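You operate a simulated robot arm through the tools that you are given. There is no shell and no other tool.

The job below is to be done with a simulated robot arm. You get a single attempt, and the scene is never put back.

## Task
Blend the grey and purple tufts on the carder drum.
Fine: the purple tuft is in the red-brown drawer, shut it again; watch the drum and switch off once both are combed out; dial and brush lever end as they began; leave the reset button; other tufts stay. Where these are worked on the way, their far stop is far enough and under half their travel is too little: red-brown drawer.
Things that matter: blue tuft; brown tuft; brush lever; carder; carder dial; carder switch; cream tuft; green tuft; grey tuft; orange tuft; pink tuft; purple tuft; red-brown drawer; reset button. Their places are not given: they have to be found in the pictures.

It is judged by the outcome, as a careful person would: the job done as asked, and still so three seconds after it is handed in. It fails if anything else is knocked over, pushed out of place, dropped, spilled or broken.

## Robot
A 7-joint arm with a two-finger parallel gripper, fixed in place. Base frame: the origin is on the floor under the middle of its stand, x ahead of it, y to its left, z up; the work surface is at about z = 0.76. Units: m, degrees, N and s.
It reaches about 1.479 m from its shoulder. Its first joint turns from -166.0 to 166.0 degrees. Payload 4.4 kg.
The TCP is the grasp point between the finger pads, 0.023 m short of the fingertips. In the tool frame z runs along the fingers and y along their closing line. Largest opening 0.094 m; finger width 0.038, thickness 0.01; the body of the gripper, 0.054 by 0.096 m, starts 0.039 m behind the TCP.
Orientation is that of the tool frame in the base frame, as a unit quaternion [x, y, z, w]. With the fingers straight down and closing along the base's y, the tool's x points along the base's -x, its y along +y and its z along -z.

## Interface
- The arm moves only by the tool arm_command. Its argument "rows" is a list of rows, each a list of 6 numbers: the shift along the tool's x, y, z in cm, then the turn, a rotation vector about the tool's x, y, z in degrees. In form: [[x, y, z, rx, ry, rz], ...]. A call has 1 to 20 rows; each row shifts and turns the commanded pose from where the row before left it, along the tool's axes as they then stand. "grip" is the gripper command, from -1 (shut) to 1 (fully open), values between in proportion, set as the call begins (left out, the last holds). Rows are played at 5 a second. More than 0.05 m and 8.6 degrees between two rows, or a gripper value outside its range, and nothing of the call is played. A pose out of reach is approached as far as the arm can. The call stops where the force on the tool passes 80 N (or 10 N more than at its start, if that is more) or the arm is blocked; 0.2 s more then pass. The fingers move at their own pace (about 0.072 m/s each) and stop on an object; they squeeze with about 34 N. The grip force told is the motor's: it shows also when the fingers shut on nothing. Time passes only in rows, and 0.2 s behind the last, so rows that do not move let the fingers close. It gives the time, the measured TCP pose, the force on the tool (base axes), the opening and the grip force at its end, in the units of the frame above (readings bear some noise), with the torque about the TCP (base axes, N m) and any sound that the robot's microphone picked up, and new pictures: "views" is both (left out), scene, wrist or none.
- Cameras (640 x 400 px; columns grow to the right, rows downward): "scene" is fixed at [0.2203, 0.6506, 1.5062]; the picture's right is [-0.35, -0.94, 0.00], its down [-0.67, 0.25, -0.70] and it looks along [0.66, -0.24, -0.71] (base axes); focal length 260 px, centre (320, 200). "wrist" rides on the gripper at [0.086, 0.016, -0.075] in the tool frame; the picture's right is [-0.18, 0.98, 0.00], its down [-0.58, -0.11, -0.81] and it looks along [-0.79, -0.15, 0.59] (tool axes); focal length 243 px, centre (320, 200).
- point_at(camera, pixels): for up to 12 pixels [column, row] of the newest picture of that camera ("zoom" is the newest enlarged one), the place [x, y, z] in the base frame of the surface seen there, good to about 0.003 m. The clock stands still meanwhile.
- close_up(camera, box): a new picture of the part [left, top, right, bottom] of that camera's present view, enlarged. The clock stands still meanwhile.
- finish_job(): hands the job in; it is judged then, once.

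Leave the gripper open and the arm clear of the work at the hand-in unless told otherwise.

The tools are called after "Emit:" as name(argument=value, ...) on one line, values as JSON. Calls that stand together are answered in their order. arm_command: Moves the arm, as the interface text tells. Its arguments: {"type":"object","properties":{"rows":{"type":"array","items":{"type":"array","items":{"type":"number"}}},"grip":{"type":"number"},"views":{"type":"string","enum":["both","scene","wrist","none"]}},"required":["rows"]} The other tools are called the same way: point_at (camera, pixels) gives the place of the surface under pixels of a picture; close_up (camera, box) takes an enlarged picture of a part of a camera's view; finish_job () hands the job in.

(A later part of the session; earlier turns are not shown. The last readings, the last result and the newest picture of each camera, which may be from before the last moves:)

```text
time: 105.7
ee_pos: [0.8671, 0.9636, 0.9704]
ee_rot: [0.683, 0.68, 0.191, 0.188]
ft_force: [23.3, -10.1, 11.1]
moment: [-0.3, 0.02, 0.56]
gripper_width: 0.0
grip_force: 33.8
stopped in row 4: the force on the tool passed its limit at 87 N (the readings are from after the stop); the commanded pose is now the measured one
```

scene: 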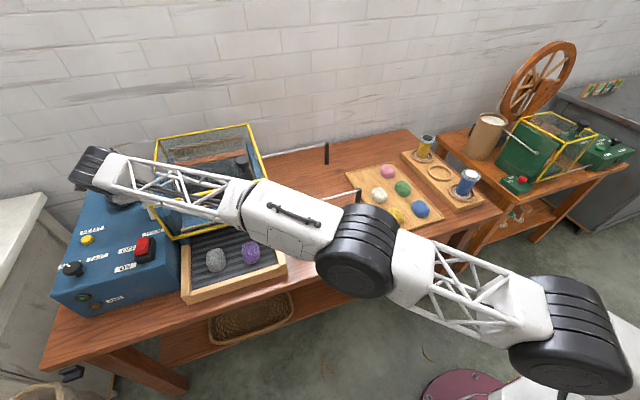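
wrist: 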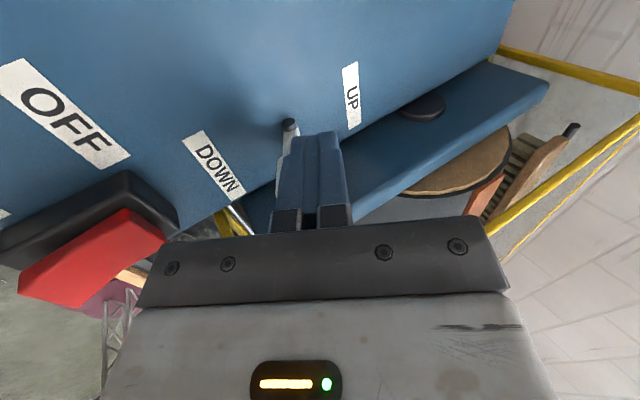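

The lever stopped firmly at 87 N, so it should be at its DOWN stop. I'll back off 1 cm in +x, rise and look.

Emit:
arm_command(rows=[[0, 0.86, 0.513, 0, 0, 0], [0, 0.77, -1.29, 0, 0, 0], [0, 1.03, -1.72, 0, 0, 0], [0, 1.03, -1.72, 0, 0, 0], [0, -1.7, -2.5, 0, 0, 0], [0, -1.7, -2.5, 0, 0, 0]])

Emit:
close_up(camera="wrist", box=[120, 40, 360, 240])

Emit:
close_up(camera="scene", box=[100, 110, 280, 270])

```text
time: 107.1
ee_pos: [0.8206, 0.962, 1.0479]
ee_rot: [0.682, 0.681, 0.19, 0.188]
ft_force: [0.5, -0.3, -0.1]
moment: [0.0, -0.02, 0.0]
gripper_width: 0.0
grip_force: 34.3
```

scene: 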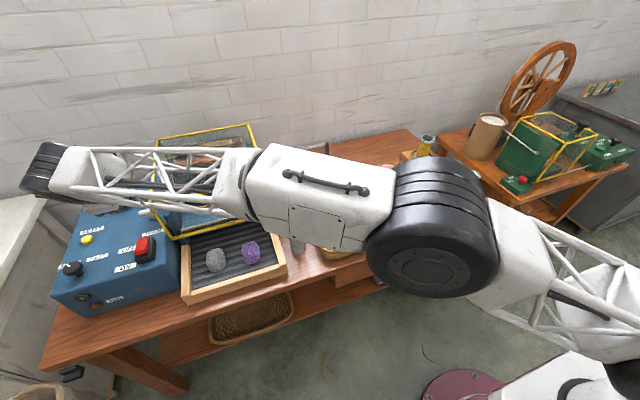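
wrist: 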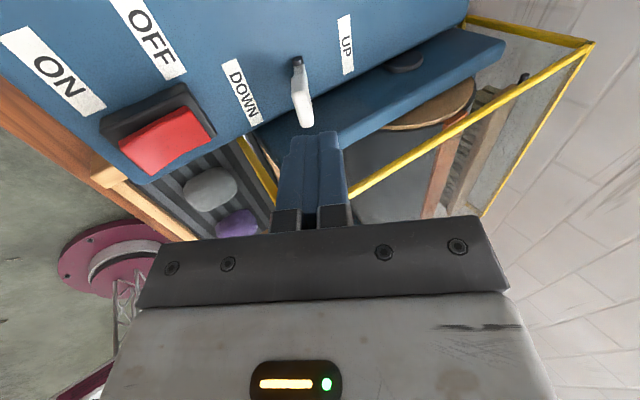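

```text
2.00 times, centred on (240, 140) of wrist
```

zoom: 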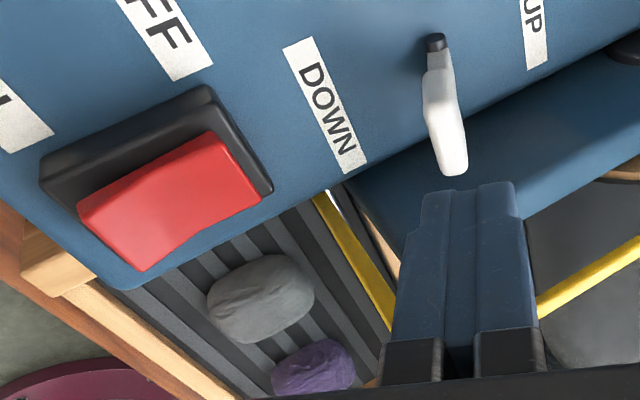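

```text
2.50 times, centred on (190, 190) of scene
```

zoom: 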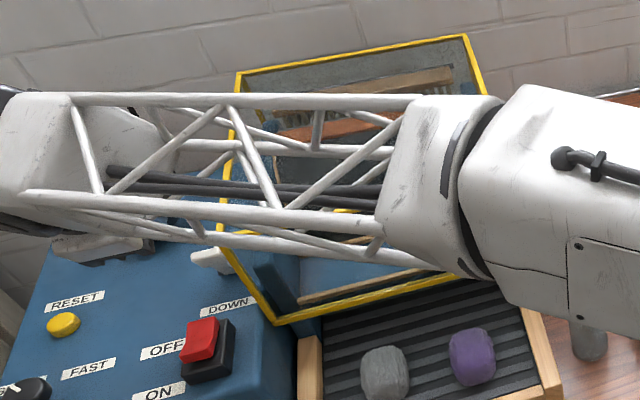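

I'll measure the lever's present angle from pivot and handle points.

Emit:
point_at(camera="wrist", pixels=[[298, 62], [302, 85], [305, 105], [307, 122], [298, 85], [310, 110], [296, 90], [487, 130], [470, 170], [520, 85]])

Emit:
close_up(camera="wrist", box=[270, 40, 350, 140])

```text
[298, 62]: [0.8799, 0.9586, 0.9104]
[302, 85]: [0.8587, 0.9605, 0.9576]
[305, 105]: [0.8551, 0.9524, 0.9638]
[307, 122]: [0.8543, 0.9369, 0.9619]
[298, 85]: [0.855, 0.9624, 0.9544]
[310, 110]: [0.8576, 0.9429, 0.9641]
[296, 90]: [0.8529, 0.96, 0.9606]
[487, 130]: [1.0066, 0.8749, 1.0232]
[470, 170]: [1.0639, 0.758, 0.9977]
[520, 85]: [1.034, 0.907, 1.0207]
```

```text
4.00 times, centred on (310, 90) of wrist
```

zoom: 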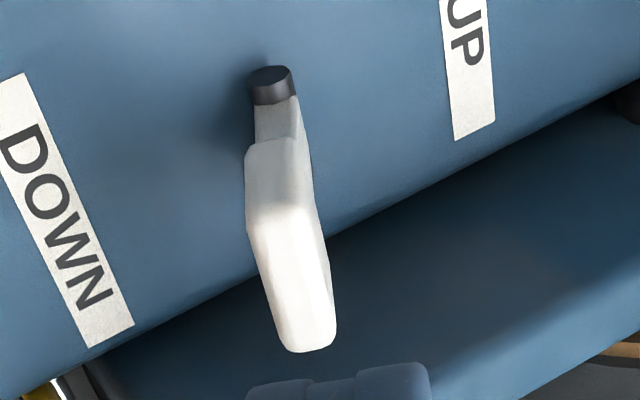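

The handle leans to x≈0.855 from pivot 0.879, mirrored from UP, so the lever is at DOWN. Next the switch: I'll straighten the shut fingers to vertical and go above the rocker's ON end (0.738, 0.953).

Emit:
arm_command(rows=[[0, 0, 0, 7.75, 0, 0], [0, 0, 0, 7.75, 0, 0], [0, 0, 0, 7.75, 0, 0], [0, 0, 0, 7.75, 0, 0], [-0.3, -2.75, 1.0, 0, 0, 0], [-0.3, -2.75, 1.0, 0, 0, 0], [-0.3, -2.75, 1.0, 0, 0, 0], [0, 0, 0, 0, 0, 0]])

```text
time: 108.9
ee_pos: [0.7379, 0.9561, 1.0178]
ee_rot: [0.707, 0.707, 0.001, -0.001]
ft_force: [-0.2, -1.0, -0.2]
moment: [0.01, -0.02, 0.01]
gripper_width: 0.0
grip_force: 33.6
```

scene: 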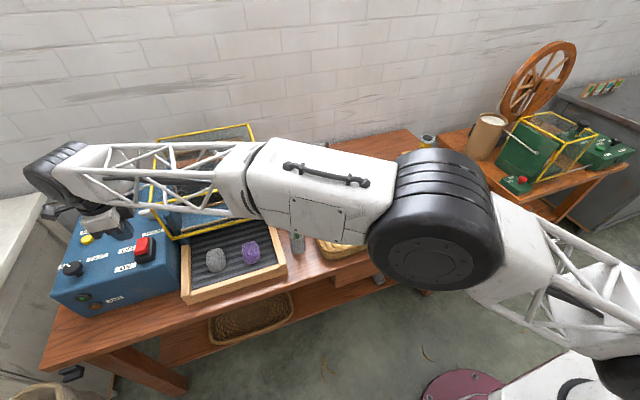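
wrist: 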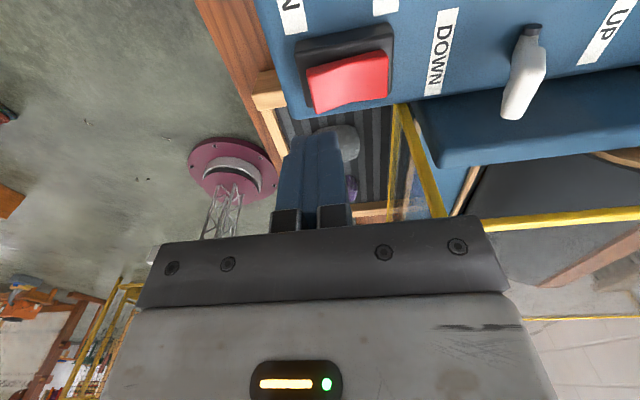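

Before switching on, I'll test a nearby watching pose to be sure the drum can be seen from the scene camera.

Emit:
arm_command(rows=[[2.6, -2.95, -1.05, 0, 0, 0], [2.6, -2.95, -1.05, 0, 0, 0], [2.6, -2.95, -1.05, 0, 0, 0], [2.6, -2.95, -1.05, 0, 0, 0]])

```text
time: 109.9
ee_pos: [0.6195, 1.0587, 1.0613]
ee_rot: [0.708, 0.706, 0.001, -0.002]
ft_force: [0.3, 0.4, 0.8]
moment: [0.02, 0.02, -0.01]
gripper_width: 0.0001
grip_force: 33.9
```

scene: 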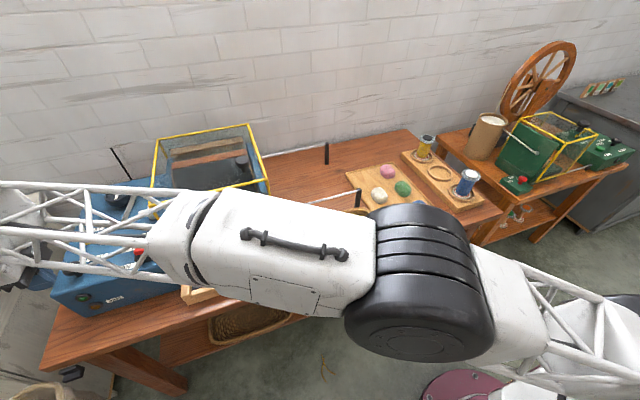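
wrist: 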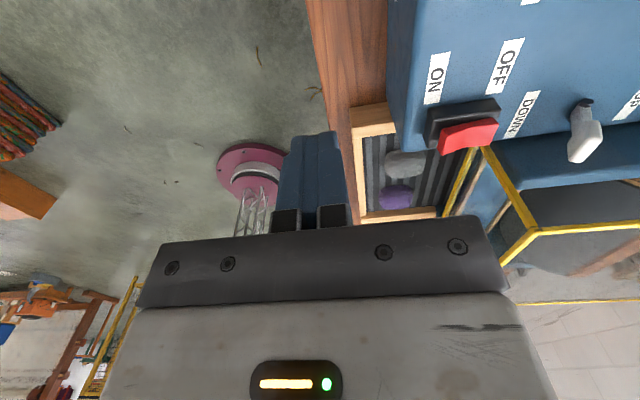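

From here the scene camera sees the drum's upper part and the wrist camera sees the belt and tufts. I'll enlarge both for the 'before' state.

Emit:
close_up(camera="scene", box=[140, 115, 280, 215])

Emit:
close_up(camera="wrist", box=[340, 90, 640, 290])

```text
4.00 times, centred on (210, 165) of scene
```

zoom: 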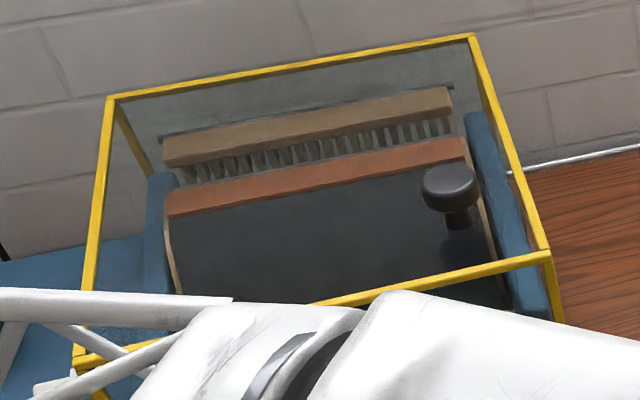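

```text
2.00 times, centred on (490, 190) of wrist
```

zoom: 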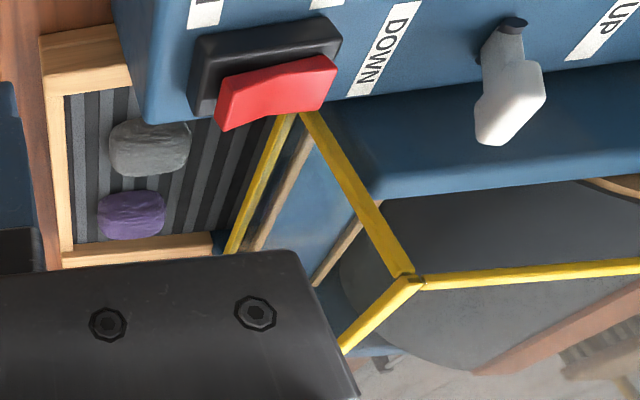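

The brush now sits against the drum, and this pose gives a good view of belt and drum. I'll return above the switch and descend to just over the rocker's raised ON end.

Emit:
arm_command(rows=[[-2.6, 2.95, 1.05, 0, 0, 0], [-2.6, 2.95, 1.05, 0, 0, 0], [-2.6, 2.95, 1.05, 0, 0, 0], [-2.6, 2.95, 1.05, 0, 0, 0], [-0.2, 0, 2.5, 0, 0, 0], [0, 0, 2.0, 0, 0, 0], [0, 0, 0.6, 0, 0, 0]])

Emit:
close_up(camera="wrist", box=[240, 60, 440, 240])

```text
time: 111.5
ee_pos: [0.7382, 0.9539, 0.9667]
ee_rot: [0.707, 0.707, 0.001, -0.001]
ft_force: [-0.1, 0.4, 0.1]
moment: [0.0, 0.03, -0.01]
gripper_width: 0.0
grip_force: 33.7
```

scene: 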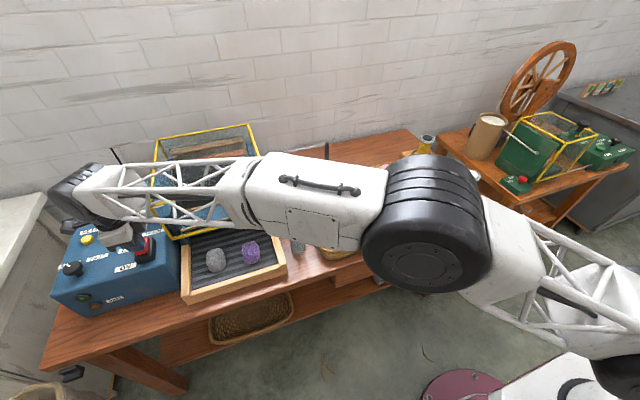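
wrist: 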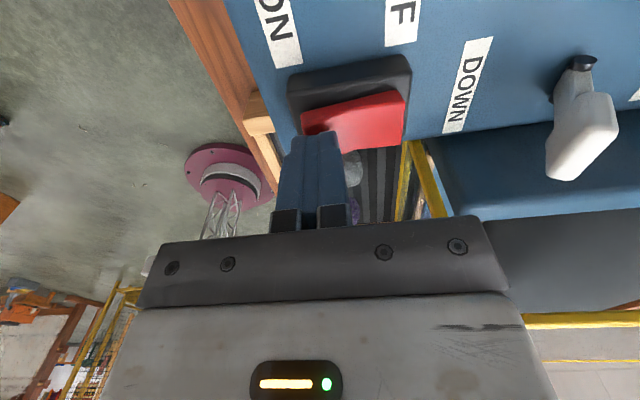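

```text
2.22 times, centred on (340, 150) of wrist
```

zoom: 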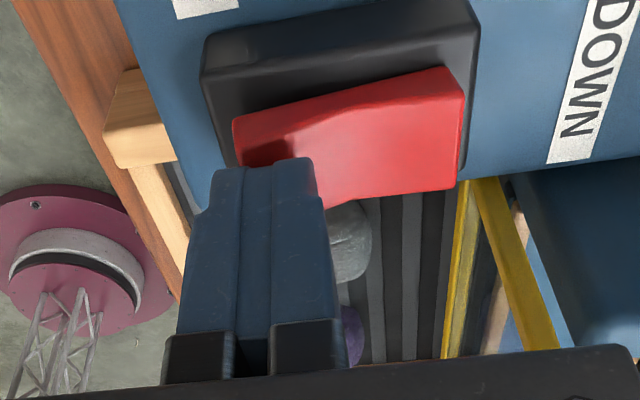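

The fingertip is over the ON half of the rocker (left half). I'll press it down about 1.5 cm in small steps, then lift and retreat to the watching pose.

Emit:
arm_command(rows=[[0, 0, 0.5, 0, 0, 0], [0, 0, 0.4, 0, 0, 0], [0, 0, 0.35, 0, 0, 0], [0, 0, 0.3, 0, 0, 0]])

```text
time: 112.5
ee_pos: [0.7364, 0.9542, 0.9577]
ee_rot: [0.707, 0.708, 0.004, -0.001]
ft_force: [-13.1, -18.5, 40.2]
moment: [-0.87, 0.55, -0.01]
gripper_width: 0.0
grip_force: 34.1
```

scene: 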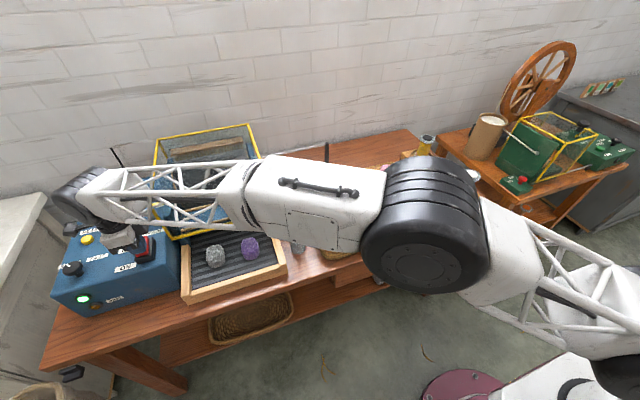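
wrist: 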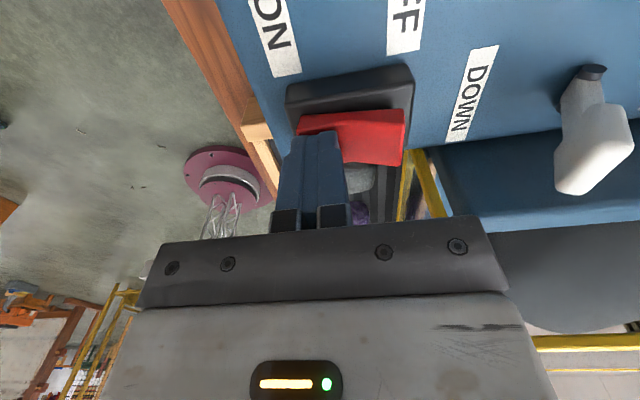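

The green lamp is lit and the belt has begun moving the tufts. I'll lift off and go to the watching pose.

Emit:
arm_command(rows=[[0, 0, -3, 0, 0, 0], [0, 0, -3, 0, 0, 0], [2.6, -2.95, -1.05, 0, 0, 0], [2.6, -2.95, -1.05, 0, 0, 0], [2.6, -2.95, -1.05, 0, 0, 0], [2.6, -2.95, -1.05, 0, 0, 0]])

Emit:
close_up(camera="scene", box=[140, 115, 280, 215])

Emit:
close_up(camera="wrist", box=[340, 90, 640, 290])

```text
time: 113.9
ee_pos: [0.6221, 1.0583, 1.0542]
ee_rot: [0.707, 0.707, 0.001, -0.001]
ft_force: [0.3, -0.8, -0.6]
moment: [0.0, -0.01, -0.01]
gripper_width: 0.0001
grip_force: 33.8
```

scene: 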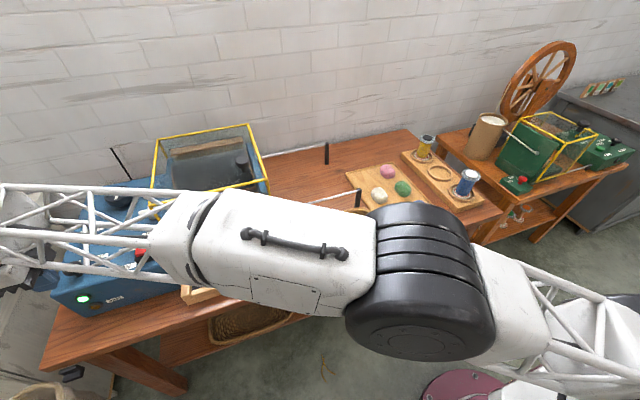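
wrist: 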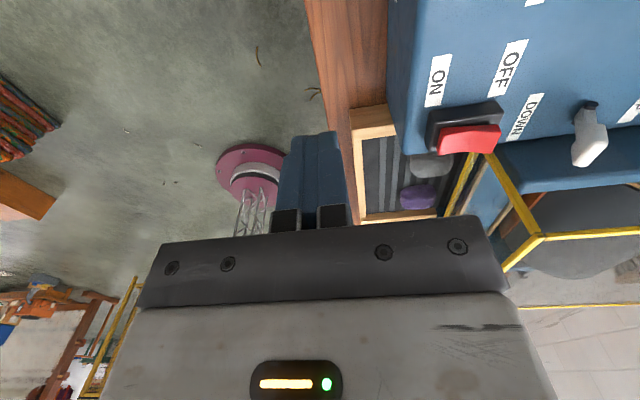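

```text
4.00 times, centred on (210, 165) of scene
```

zoom: 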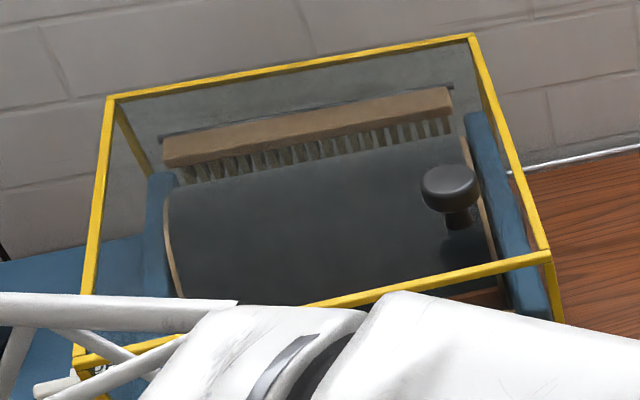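

```text
2.00 times, centred on (490, 190) of wrist
```

zoom: 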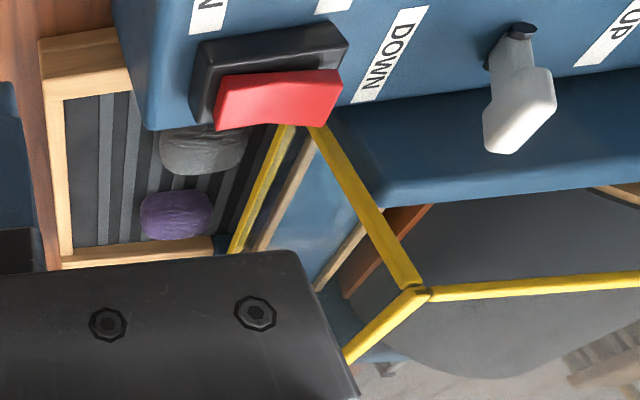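

The drum rotates and both tufts creep toward the drum; the green lamp is on and JAM dark. I'll wait about 1 s and look again.

Emit:
arm_command(rows=[[0, 0, 0, 0, 0, 0], [0, 0, 0, 0, 0, 0], [0, 0, 0, 0, 0, 0], [0, 0, 0, 0, 0, 0], [0, 0, 0, 0, 0, 0]])

Emit:
close_up(camera="scene", box=[140, 115, 280, 215])

Emit:
close_up(camera="wrist", box=[340, 90, 640, 290])

```text
time: 115.1
ee_pos: [0.6198, 1.0579, 1.0541]
ee_rot: [0.707, 0.707, 0.001, -0.002]
ft_force: [0.0, 0.0, 0.7]
moment: [0.02, -0.01, 0.05]
gripper_width: 0.0002
grip_force: 34.3
```

scene: 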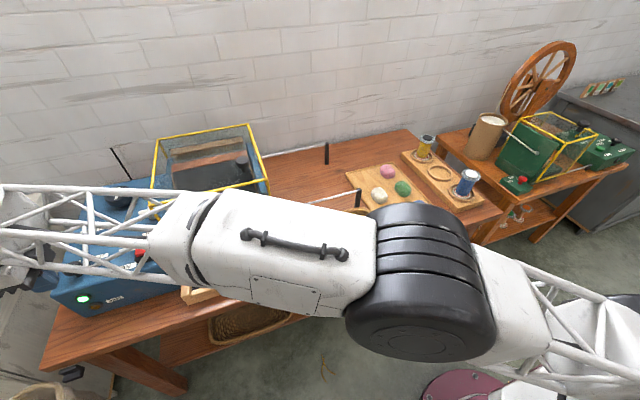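
wrist: 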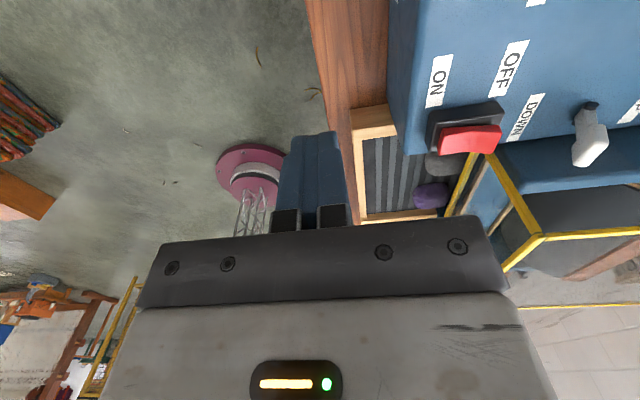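

```text
4.00 times, centred on (210, 165) of scene
```

zoom: 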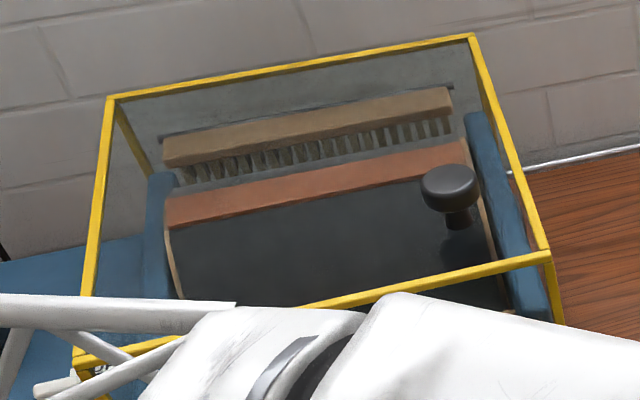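

```text
2.00 times, centred on (490, 190) of wrist
```

zoom: 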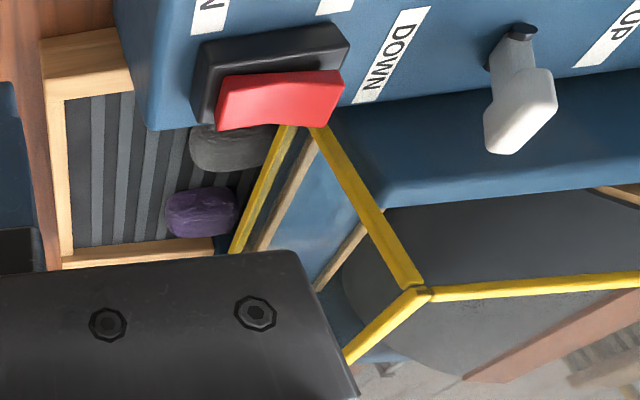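

Both tufts progress at roughly 2 cm/s and are going under the hood. I'll wait another 2 s.

Emit:
arm_command(rows=[[0, 0, 0, 0, 0, 0], [0, 0, 0, 0, 0, 0], [0, 0, 0, 0, 0, 0], [0, 0, 0, 0, 0, 0], [0, 0, 0, 0, 0, 0], [0, 0, 0, 0, 0, 0], [0, 0, 0, 0, 0, 0], [0, 0, 0, 0, 0, 0], [0, 0, 0, 0, 0, 0]])

Emit:
close_up(camera="scene", box=[140, 115, 280, 215])

Emit:
close_up(camera="wrist", box=[340, 90, 640, 290])

```text
time: 117.1
ee_pos: [0.6199, 1.0577, 1.0531]
ee_rot: [0.707, 0.707, 0.001, -0.001]
ft_force: [-0.1, 0.4, 0.3]
moment: [0.02, 0.03, -0.01]
gripper_width: 0.0
grip_force: 34.2
```

scene: 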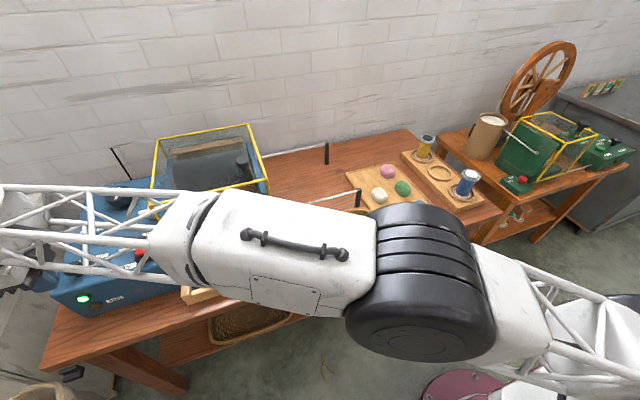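
wrist: 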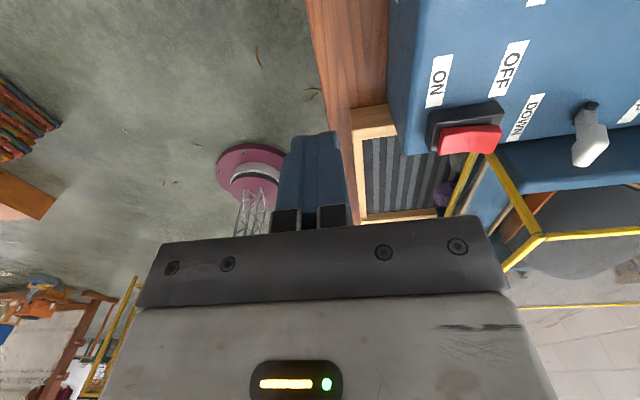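

```text
4.00 times, centred on (210, 165) of scene
```

zoom: 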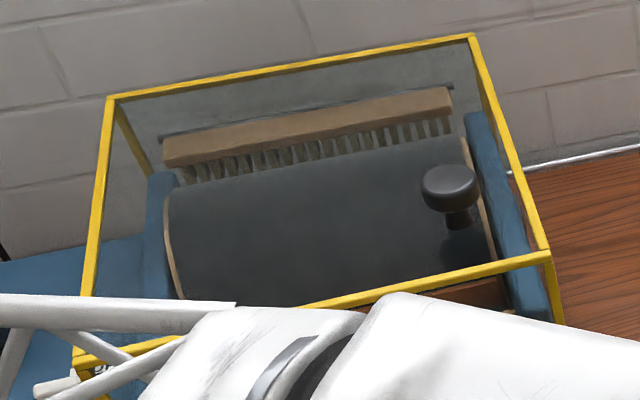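

```text
2.00 times, centred on (490, 190) of wrist
```

zoom: 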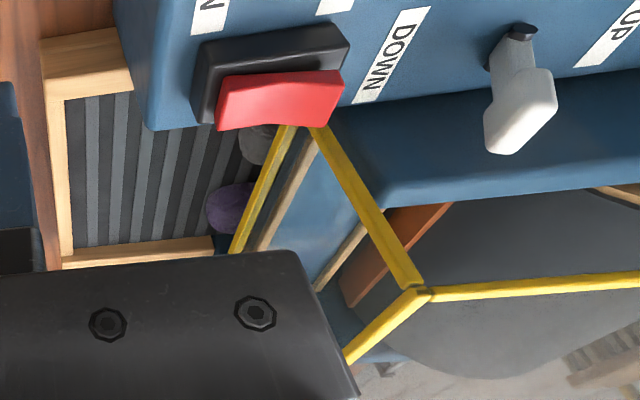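

The tufts are passing under the guard edge. I'll wait 2 s more and look again.

Emit:
arm_command(rows=[[0, 0, 0, 0, 0, 0], [0, 0, 0, 0, 0, 0], [0, 0, 0, 0, 0, 0], [0, 0, 0, 0, 0, 0], [0, 0, 0, 0, 0, 0], [0, 0, 0, 0, 0, 0], [0, 0, 0, 0, 0, 0], [0, 0, 0, 0, 0, 0], [0, 0, 0, 0, 0, 0]])

Emit:
close_up(camera="scene", box=[140, 115, 280, 215])

Emit:
close_up(camera="wrist", box=[340, 90, 640, 290])

```text
time: 119.1
ee_pos: [0.619, 1.0579, 1.0525]
ee_rot: [0.707, 0.707, 0.002, -0.001]
ft_force: [-0.1, 0.4, -0.1]
moment: [0.01, -0.01, -0.02]
gripper_width: 0.0
grip_force: 33.9
```

scene: 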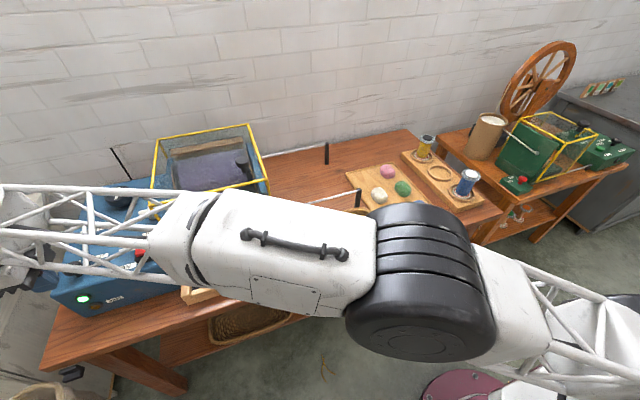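
wrist: 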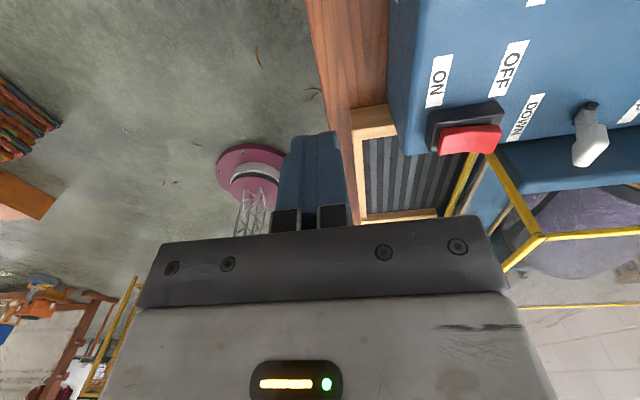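

```text
4.00 times, centred on (210, 165) of scene
```

zoom: 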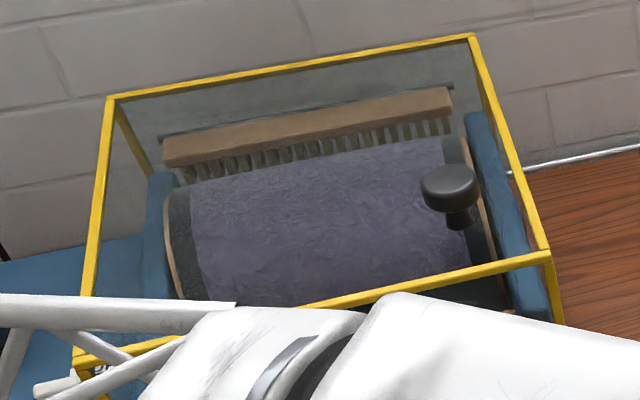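

```text
2.00 times, centred on (490, 190) of wrist
```

zoom: 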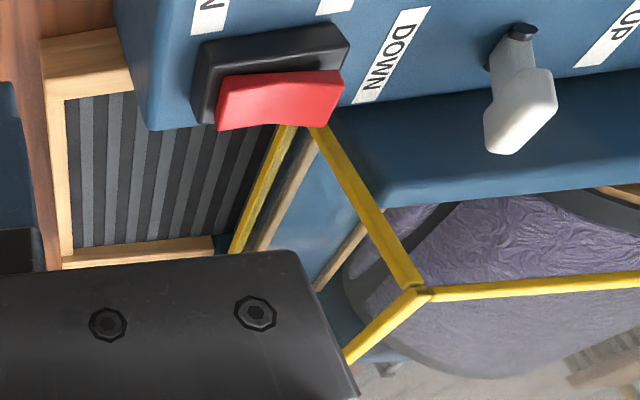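

The tufts have wound onto the drum: a mauve, still crumpled-looking layer. I'll keep watching for it to comb out – 1 s more.

Emit:
arm_command(rows=[[0, 0, 0, 0, 0, 0], [0, 0, 0, 0, 0, 0], [0, 0, 0, 0, 0, 0], [0, 0, 0, 0, 0, 0]])

Emit:
close_up(camera="scene", box=[140, 115, 280, 215])

Emit:
close_up(camera="wrist", box=[340, 90, 640, 290])

```text
time: 120.1
ee_pos: [0.6205, 1.0588, 1.0542]
ee_rot: [0.707, 0.707, 0.0, -0.002]
ft_force: [0.2, 0.5, -0.7]
moment: [0.0, 0.0, -0.01]
gripper_width: 0.0
grip_force: 33.9
```

scene: 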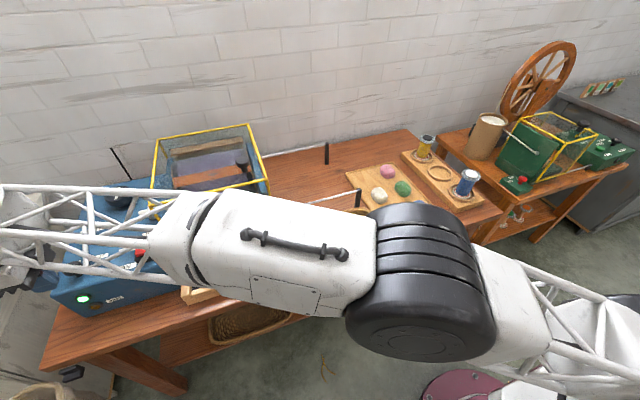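
wrist: 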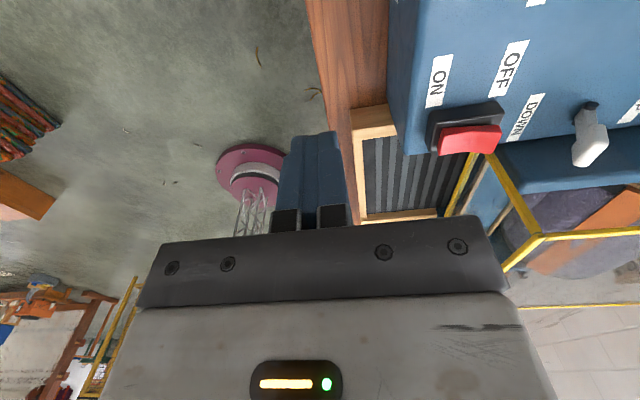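

```text
4.00 times, centred on (210, 165) of scene
```

zoom: 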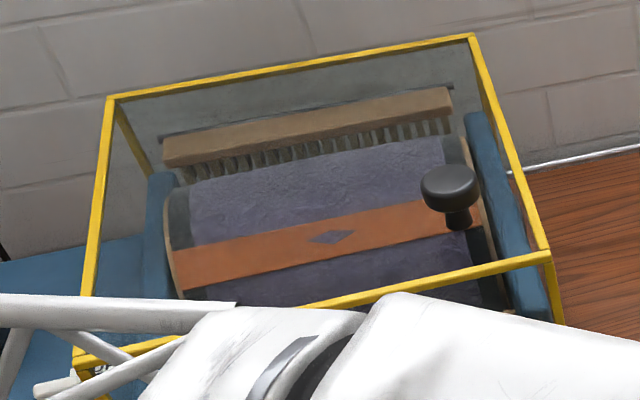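

```text
2.00 times, centred on (490, 190) of wrist
```

zoom: 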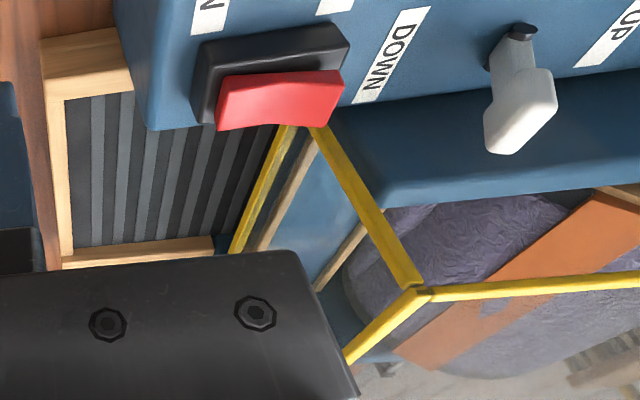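

A small diamond mark has appeared on the drum's red-brown strip. The clock stands still now, so I'll look closer at the strip and layer.

Emit:
close_up(camera="scene", box=[175, 145, 265, 195])

Emit:
close_up(camera="wrist", box=[500, 180, 640, 290])

Emit:
close_up(camera="scene", box=[60, 270, 130, 320])

```text
7.11 times, centred on (220, 170) of scene
```

zoom: 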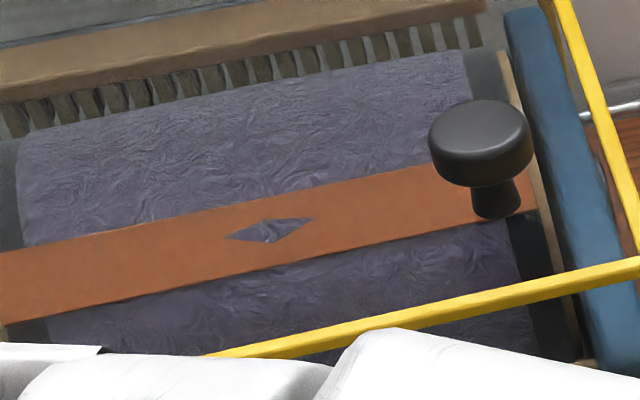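

```text
3.64 times, centred on (570, 235) of wrist
```

zoom: 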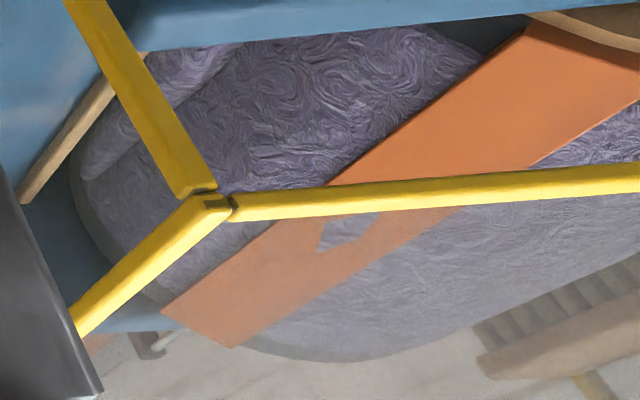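

```text
8.00 times, centred on (95, 295) of scene
```

zoom: 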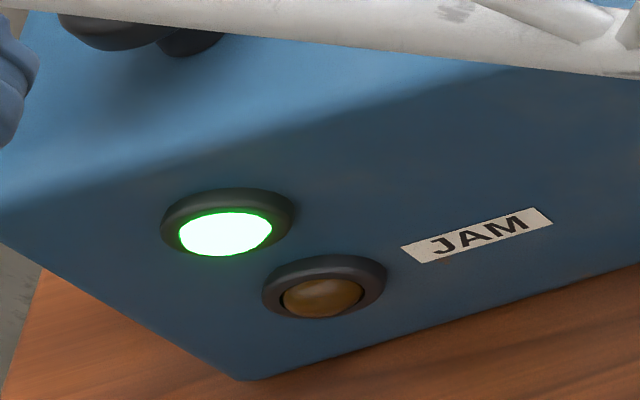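

The layer is a uniform grey-purple but still swirled and crumpled, not combed smooth. JAM is dark. I'll step on 0.6 s and compare.

Emit:
arm_command(rows=[[0, 0, 0, 0, 0, 0], [0, 0, 0, 0, 0, 0]])

Emit:
close_up(camera="scene", box=[165, 135, 265, 195])

Emit:
close_up(camera="wrist", box=[490, 170, 640, 290])

```text
time: 120.7
ee_pos: [0.6198, 1.0584, 1.0537]
ee_rot: [0.707, 0.707, 0.001, -0.001]
ft_force: [-0.1, 0.0, -0.2]
moment: [0.01, 0.0, 0.0]
gripper_width: 0.0
grip_force: 33.6
```

scene: 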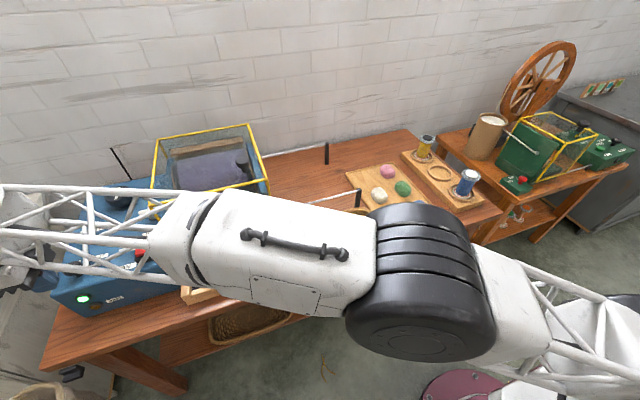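
wrist: 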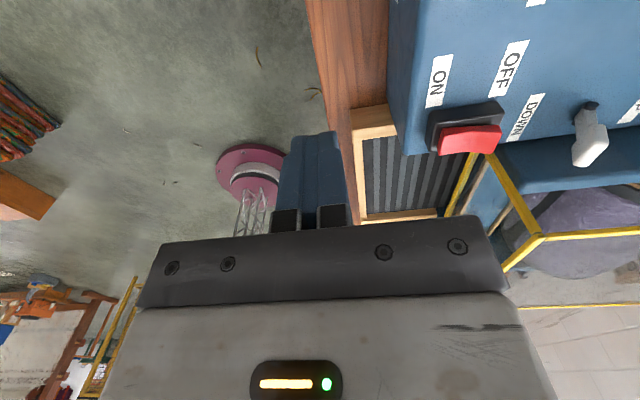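

```text
6.40 times, centred on (215, 165) of scene
```

zoom: 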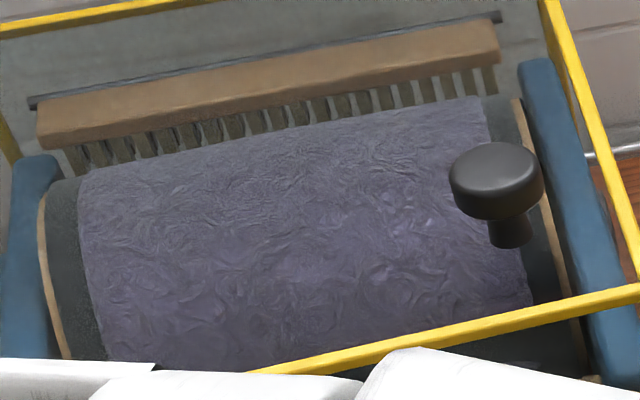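

```text
3.33 times, centred on (565, 230) of wrist
```

zoom: 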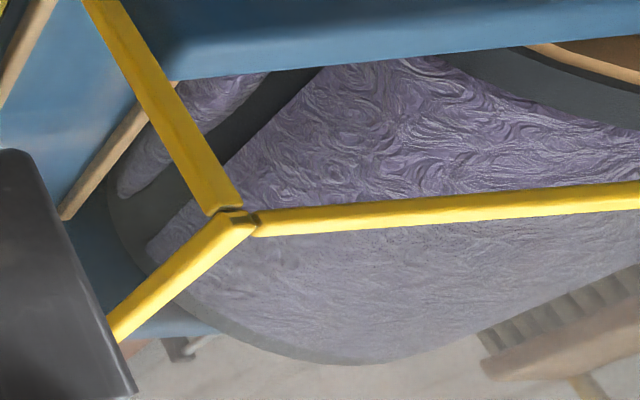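

The layer is widening, still with swirled fibres. I'll continue 1 s.

Emit:
arm_command(rows=[[0, 0, 0, 0, 0, 0], [0, 0, 0, 0, 0, 0], [0, 0, 0, 0, 0, 0], [0, 0, 0, 0, 0, 0]])

Emit:
close_up(camera="scene", box=[165, 135, 265, 195])

Emit:
close_up(camera="wrist", box=[490, 170, 640, 290])

```text
time: 121.7
ee_pos: [0.62, 1.058, 1.054]
ee_rot: [0.707, 0.707, 0.001, -0.001]
ft_force: [0.0, -0.7, -0.1]
moment: [-0.01, 0.0, -0.01]
gripper_width: 0.0002
grip_force: 34.5
```

scene: 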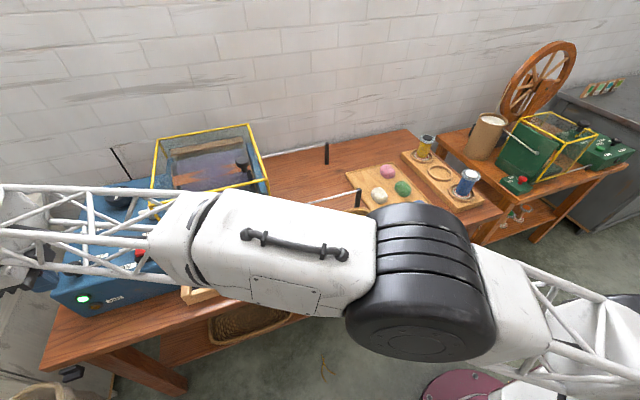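
wrist: 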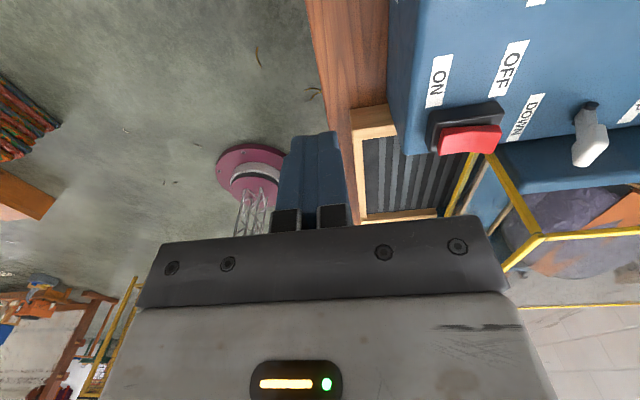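

```text
6.40 times, centred on (215, 165) of scene
```

zoom: 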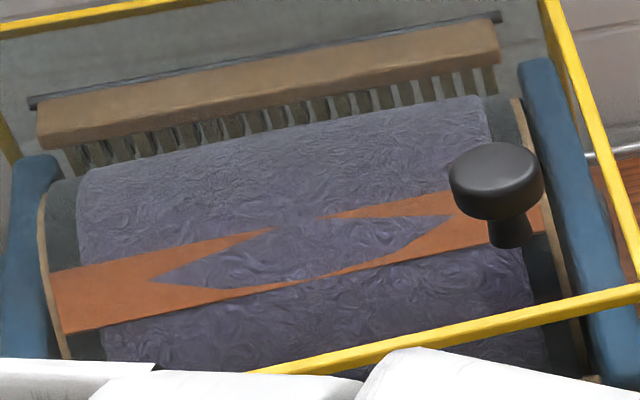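

```text
3.33 times, centred on (565, 230) of wrist
```

zoom: 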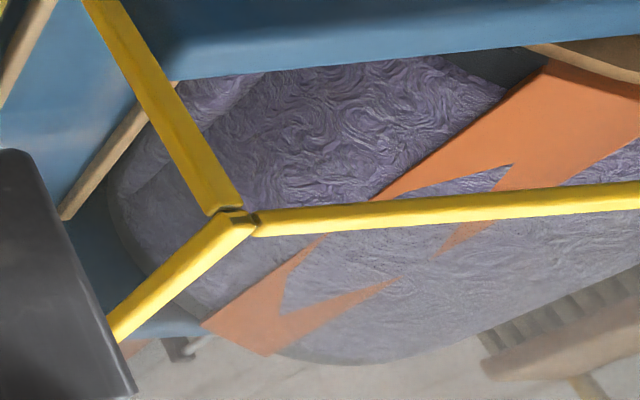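

The layer is thickening: it now swallows more of the strip. To be quick with the switch, I'll move to hover above the rocker's OFF end (0.775, 0.953), from where the wrist camera still sees the drum.

Emit:
arm_command(rows=[[-2.1, 3.1, 1.38, 0, 0, 0], [-2.1, 3.1, 1.38, 0, 0, 0], [-2.1, 3.1, 1.38, 0, 0, 0], [-2.1, 3.1, 1.38, 0, 0, 0], [-2.1, 3.1, 1.38, 0, 0, 0]])

Emit:
close_up(camera="scene", box=[165, 135, 265, 205])

Emit:
close_up(camera="wrist", box=[400, 120, 640, 340])

```text
time: 122.9
ee_pos: [0.7741, 0.9539, 0.984]
ee_rot: [0.706, 0.708, 0.001, -0.002]
ft_force: [-0.3, 0.4, 0.3]
moment: [0.0, 0.0, -0.03]
gripper_width: 0.0
grip_force: 34.4
```

scene: 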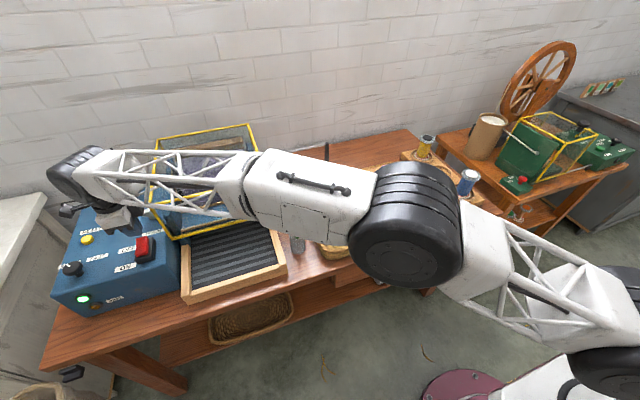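
wrist: 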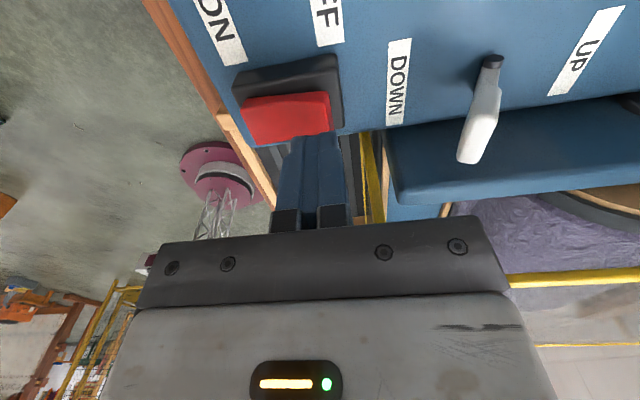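

```text
5.71 times, centred on (215, 170) of scene
```

zoom: 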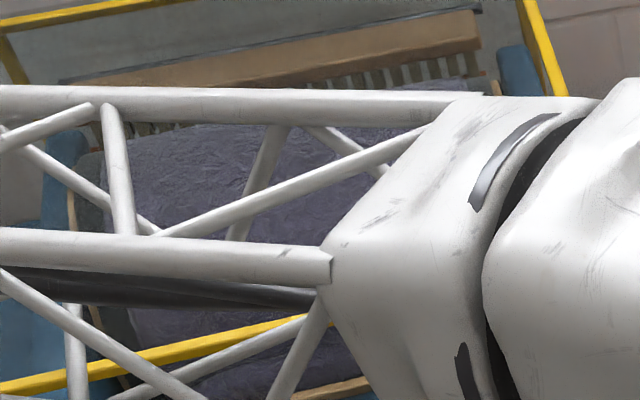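

```text
1.82 times, centred on (520, 230) of wrist
```

zoom: 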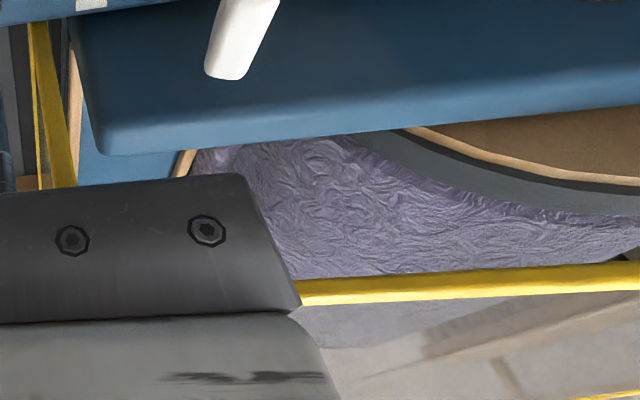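

The drum is visible here at (560, 250) in the wrist view; the fibre is still swirled. I'll wait 1 s.

Emit:
arm_command(rows=[[0, 0, 0, 0, 0, 0], [0, 0, 0, 0, 0, 0], [0, 0, 0, 0, 0, 0], [0, 0, 0, 0, 0, 0]])

Emit:
close_up(camera="scene", box=[165, 135, 265, 205])

Emit:
close_up(camera="wrist", box=[400, 120, 640, 340])

```text
time: 123.9
ee_pos: [0.774, 0.9542, 0.9855]
ee_rot: [0.707, 0.707, 0.001, -0.001]
ft_force: [0.2, 0.5, 0.1]
moment: [0.02, 0.02, 0.0]
gripper_width: 0.0002
grip_force: 33.4
```

scene: 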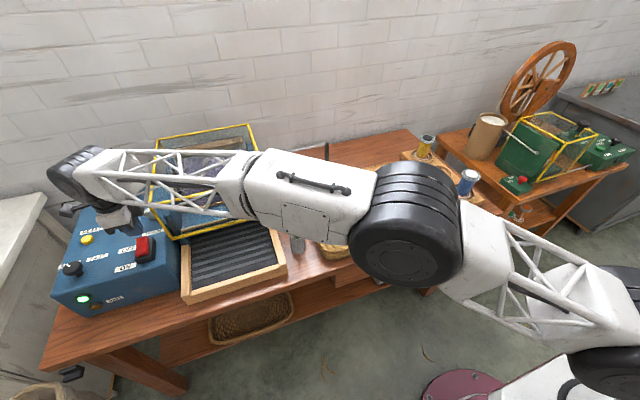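
wrist: 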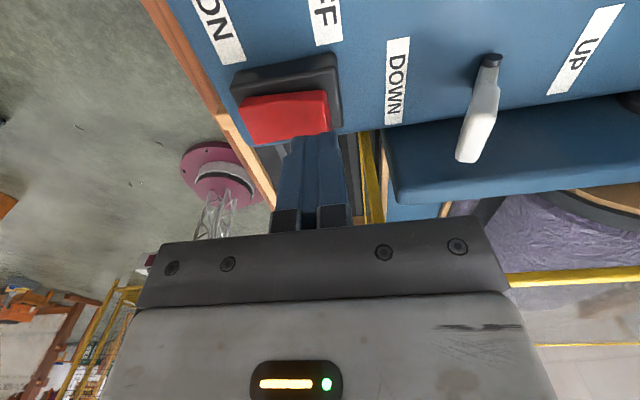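

```text
5.71 times, centred on (215, 170) of scene
```

zoom: 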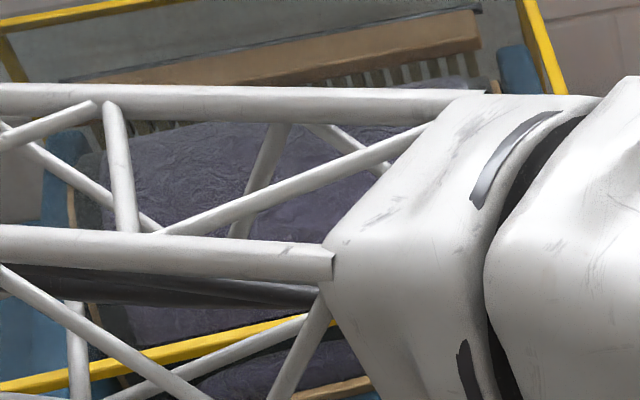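

```text
1.82 times, centred on (520, 230) of wrist
```

zoom: 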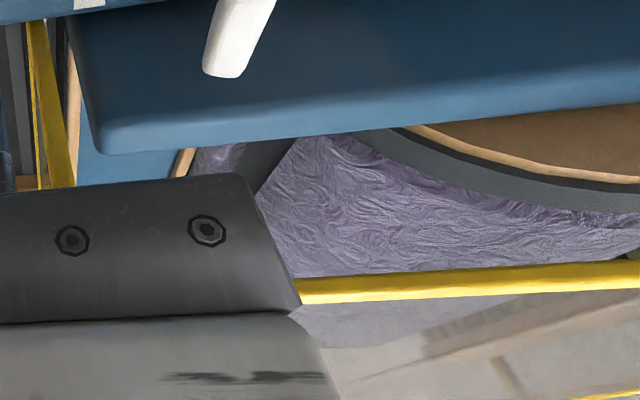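

A gap in the layer passes by as the drum turns; fibres still look swirled. Wait 1 s more.

Emit:
arm_command(rows=[[0, 0, 0, 0, 0, 0], [0, 0, 0, 0, 0, 0], [0, 0, 0, 0, 0, 0], [0, 0, 0, 0, 0, 0]])

Emit:
close_up(camera="scene", box=[165, 135, 265, 205])

Emit:
close_up(camera="wrist", box=[400, 120, 640, 340])

```text
time: 124.9
ee_pos: [0.7751, 0.9543, 0.9863]
ee_rot: [0.707, 0.707, 0.002, -0.001]
ft_force: [-1.0, 0.5, 0.5]
moment: [0.0, 0.02, 0.04]
gripper_width: 0.0
grip_force: 33.4
```

scene: 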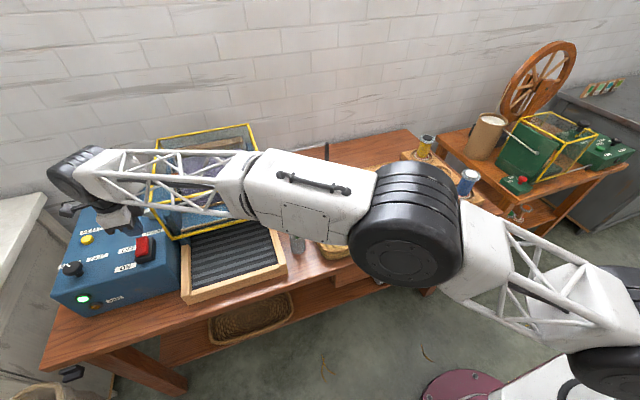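
wrist: 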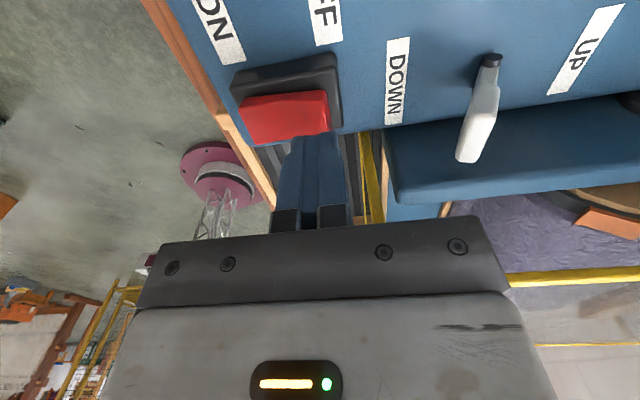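

```text
5.71 times, centred on (215, 170) of scene
```

zoom: 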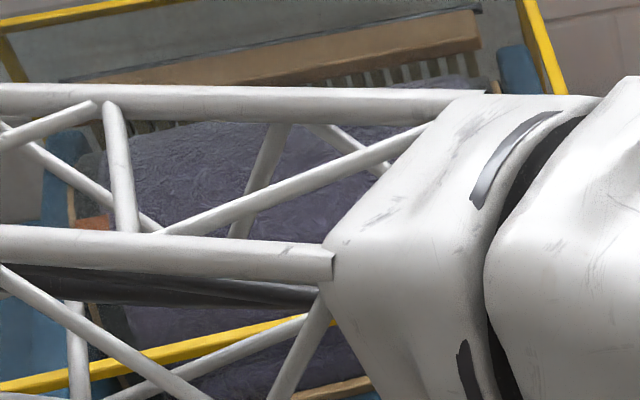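

```text
1.82 times, centred on (520, 230) of wrist
```

zoom: 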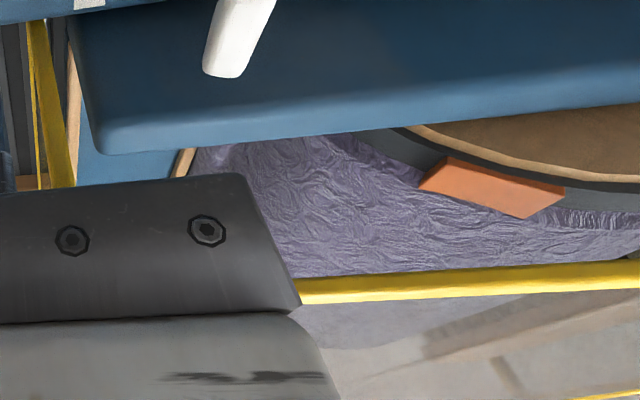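

The layer now covers the strip fully in the middle. To judge whether it is still growing I'll measure its surface at fixed pixels.

Emit:
point_at(camera="wrist", pixels=[[510, 215], [520, 230], [530, 245], [540, 230], [540, 255], [555, 245], [560, 260], [575, 255], [590, 262], [600, 250], [520, 250], [500, 220]])

Emit:
close_up(camera="wrist", box=[460, 180, 640, 290])

```text
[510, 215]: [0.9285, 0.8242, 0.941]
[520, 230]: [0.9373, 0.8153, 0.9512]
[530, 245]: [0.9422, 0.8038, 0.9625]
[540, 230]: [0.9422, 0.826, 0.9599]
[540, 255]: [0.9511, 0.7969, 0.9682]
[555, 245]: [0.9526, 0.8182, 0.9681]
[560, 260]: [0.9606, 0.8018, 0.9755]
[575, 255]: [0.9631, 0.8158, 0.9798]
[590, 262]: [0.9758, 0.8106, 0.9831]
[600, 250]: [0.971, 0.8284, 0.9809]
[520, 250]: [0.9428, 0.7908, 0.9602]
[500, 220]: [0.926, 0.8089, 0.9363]
```

```text
3.56 times, centred on (550, 235) of wrist
```

zoom: 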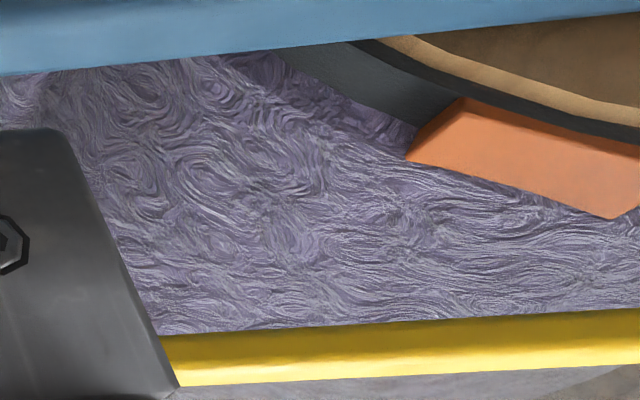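

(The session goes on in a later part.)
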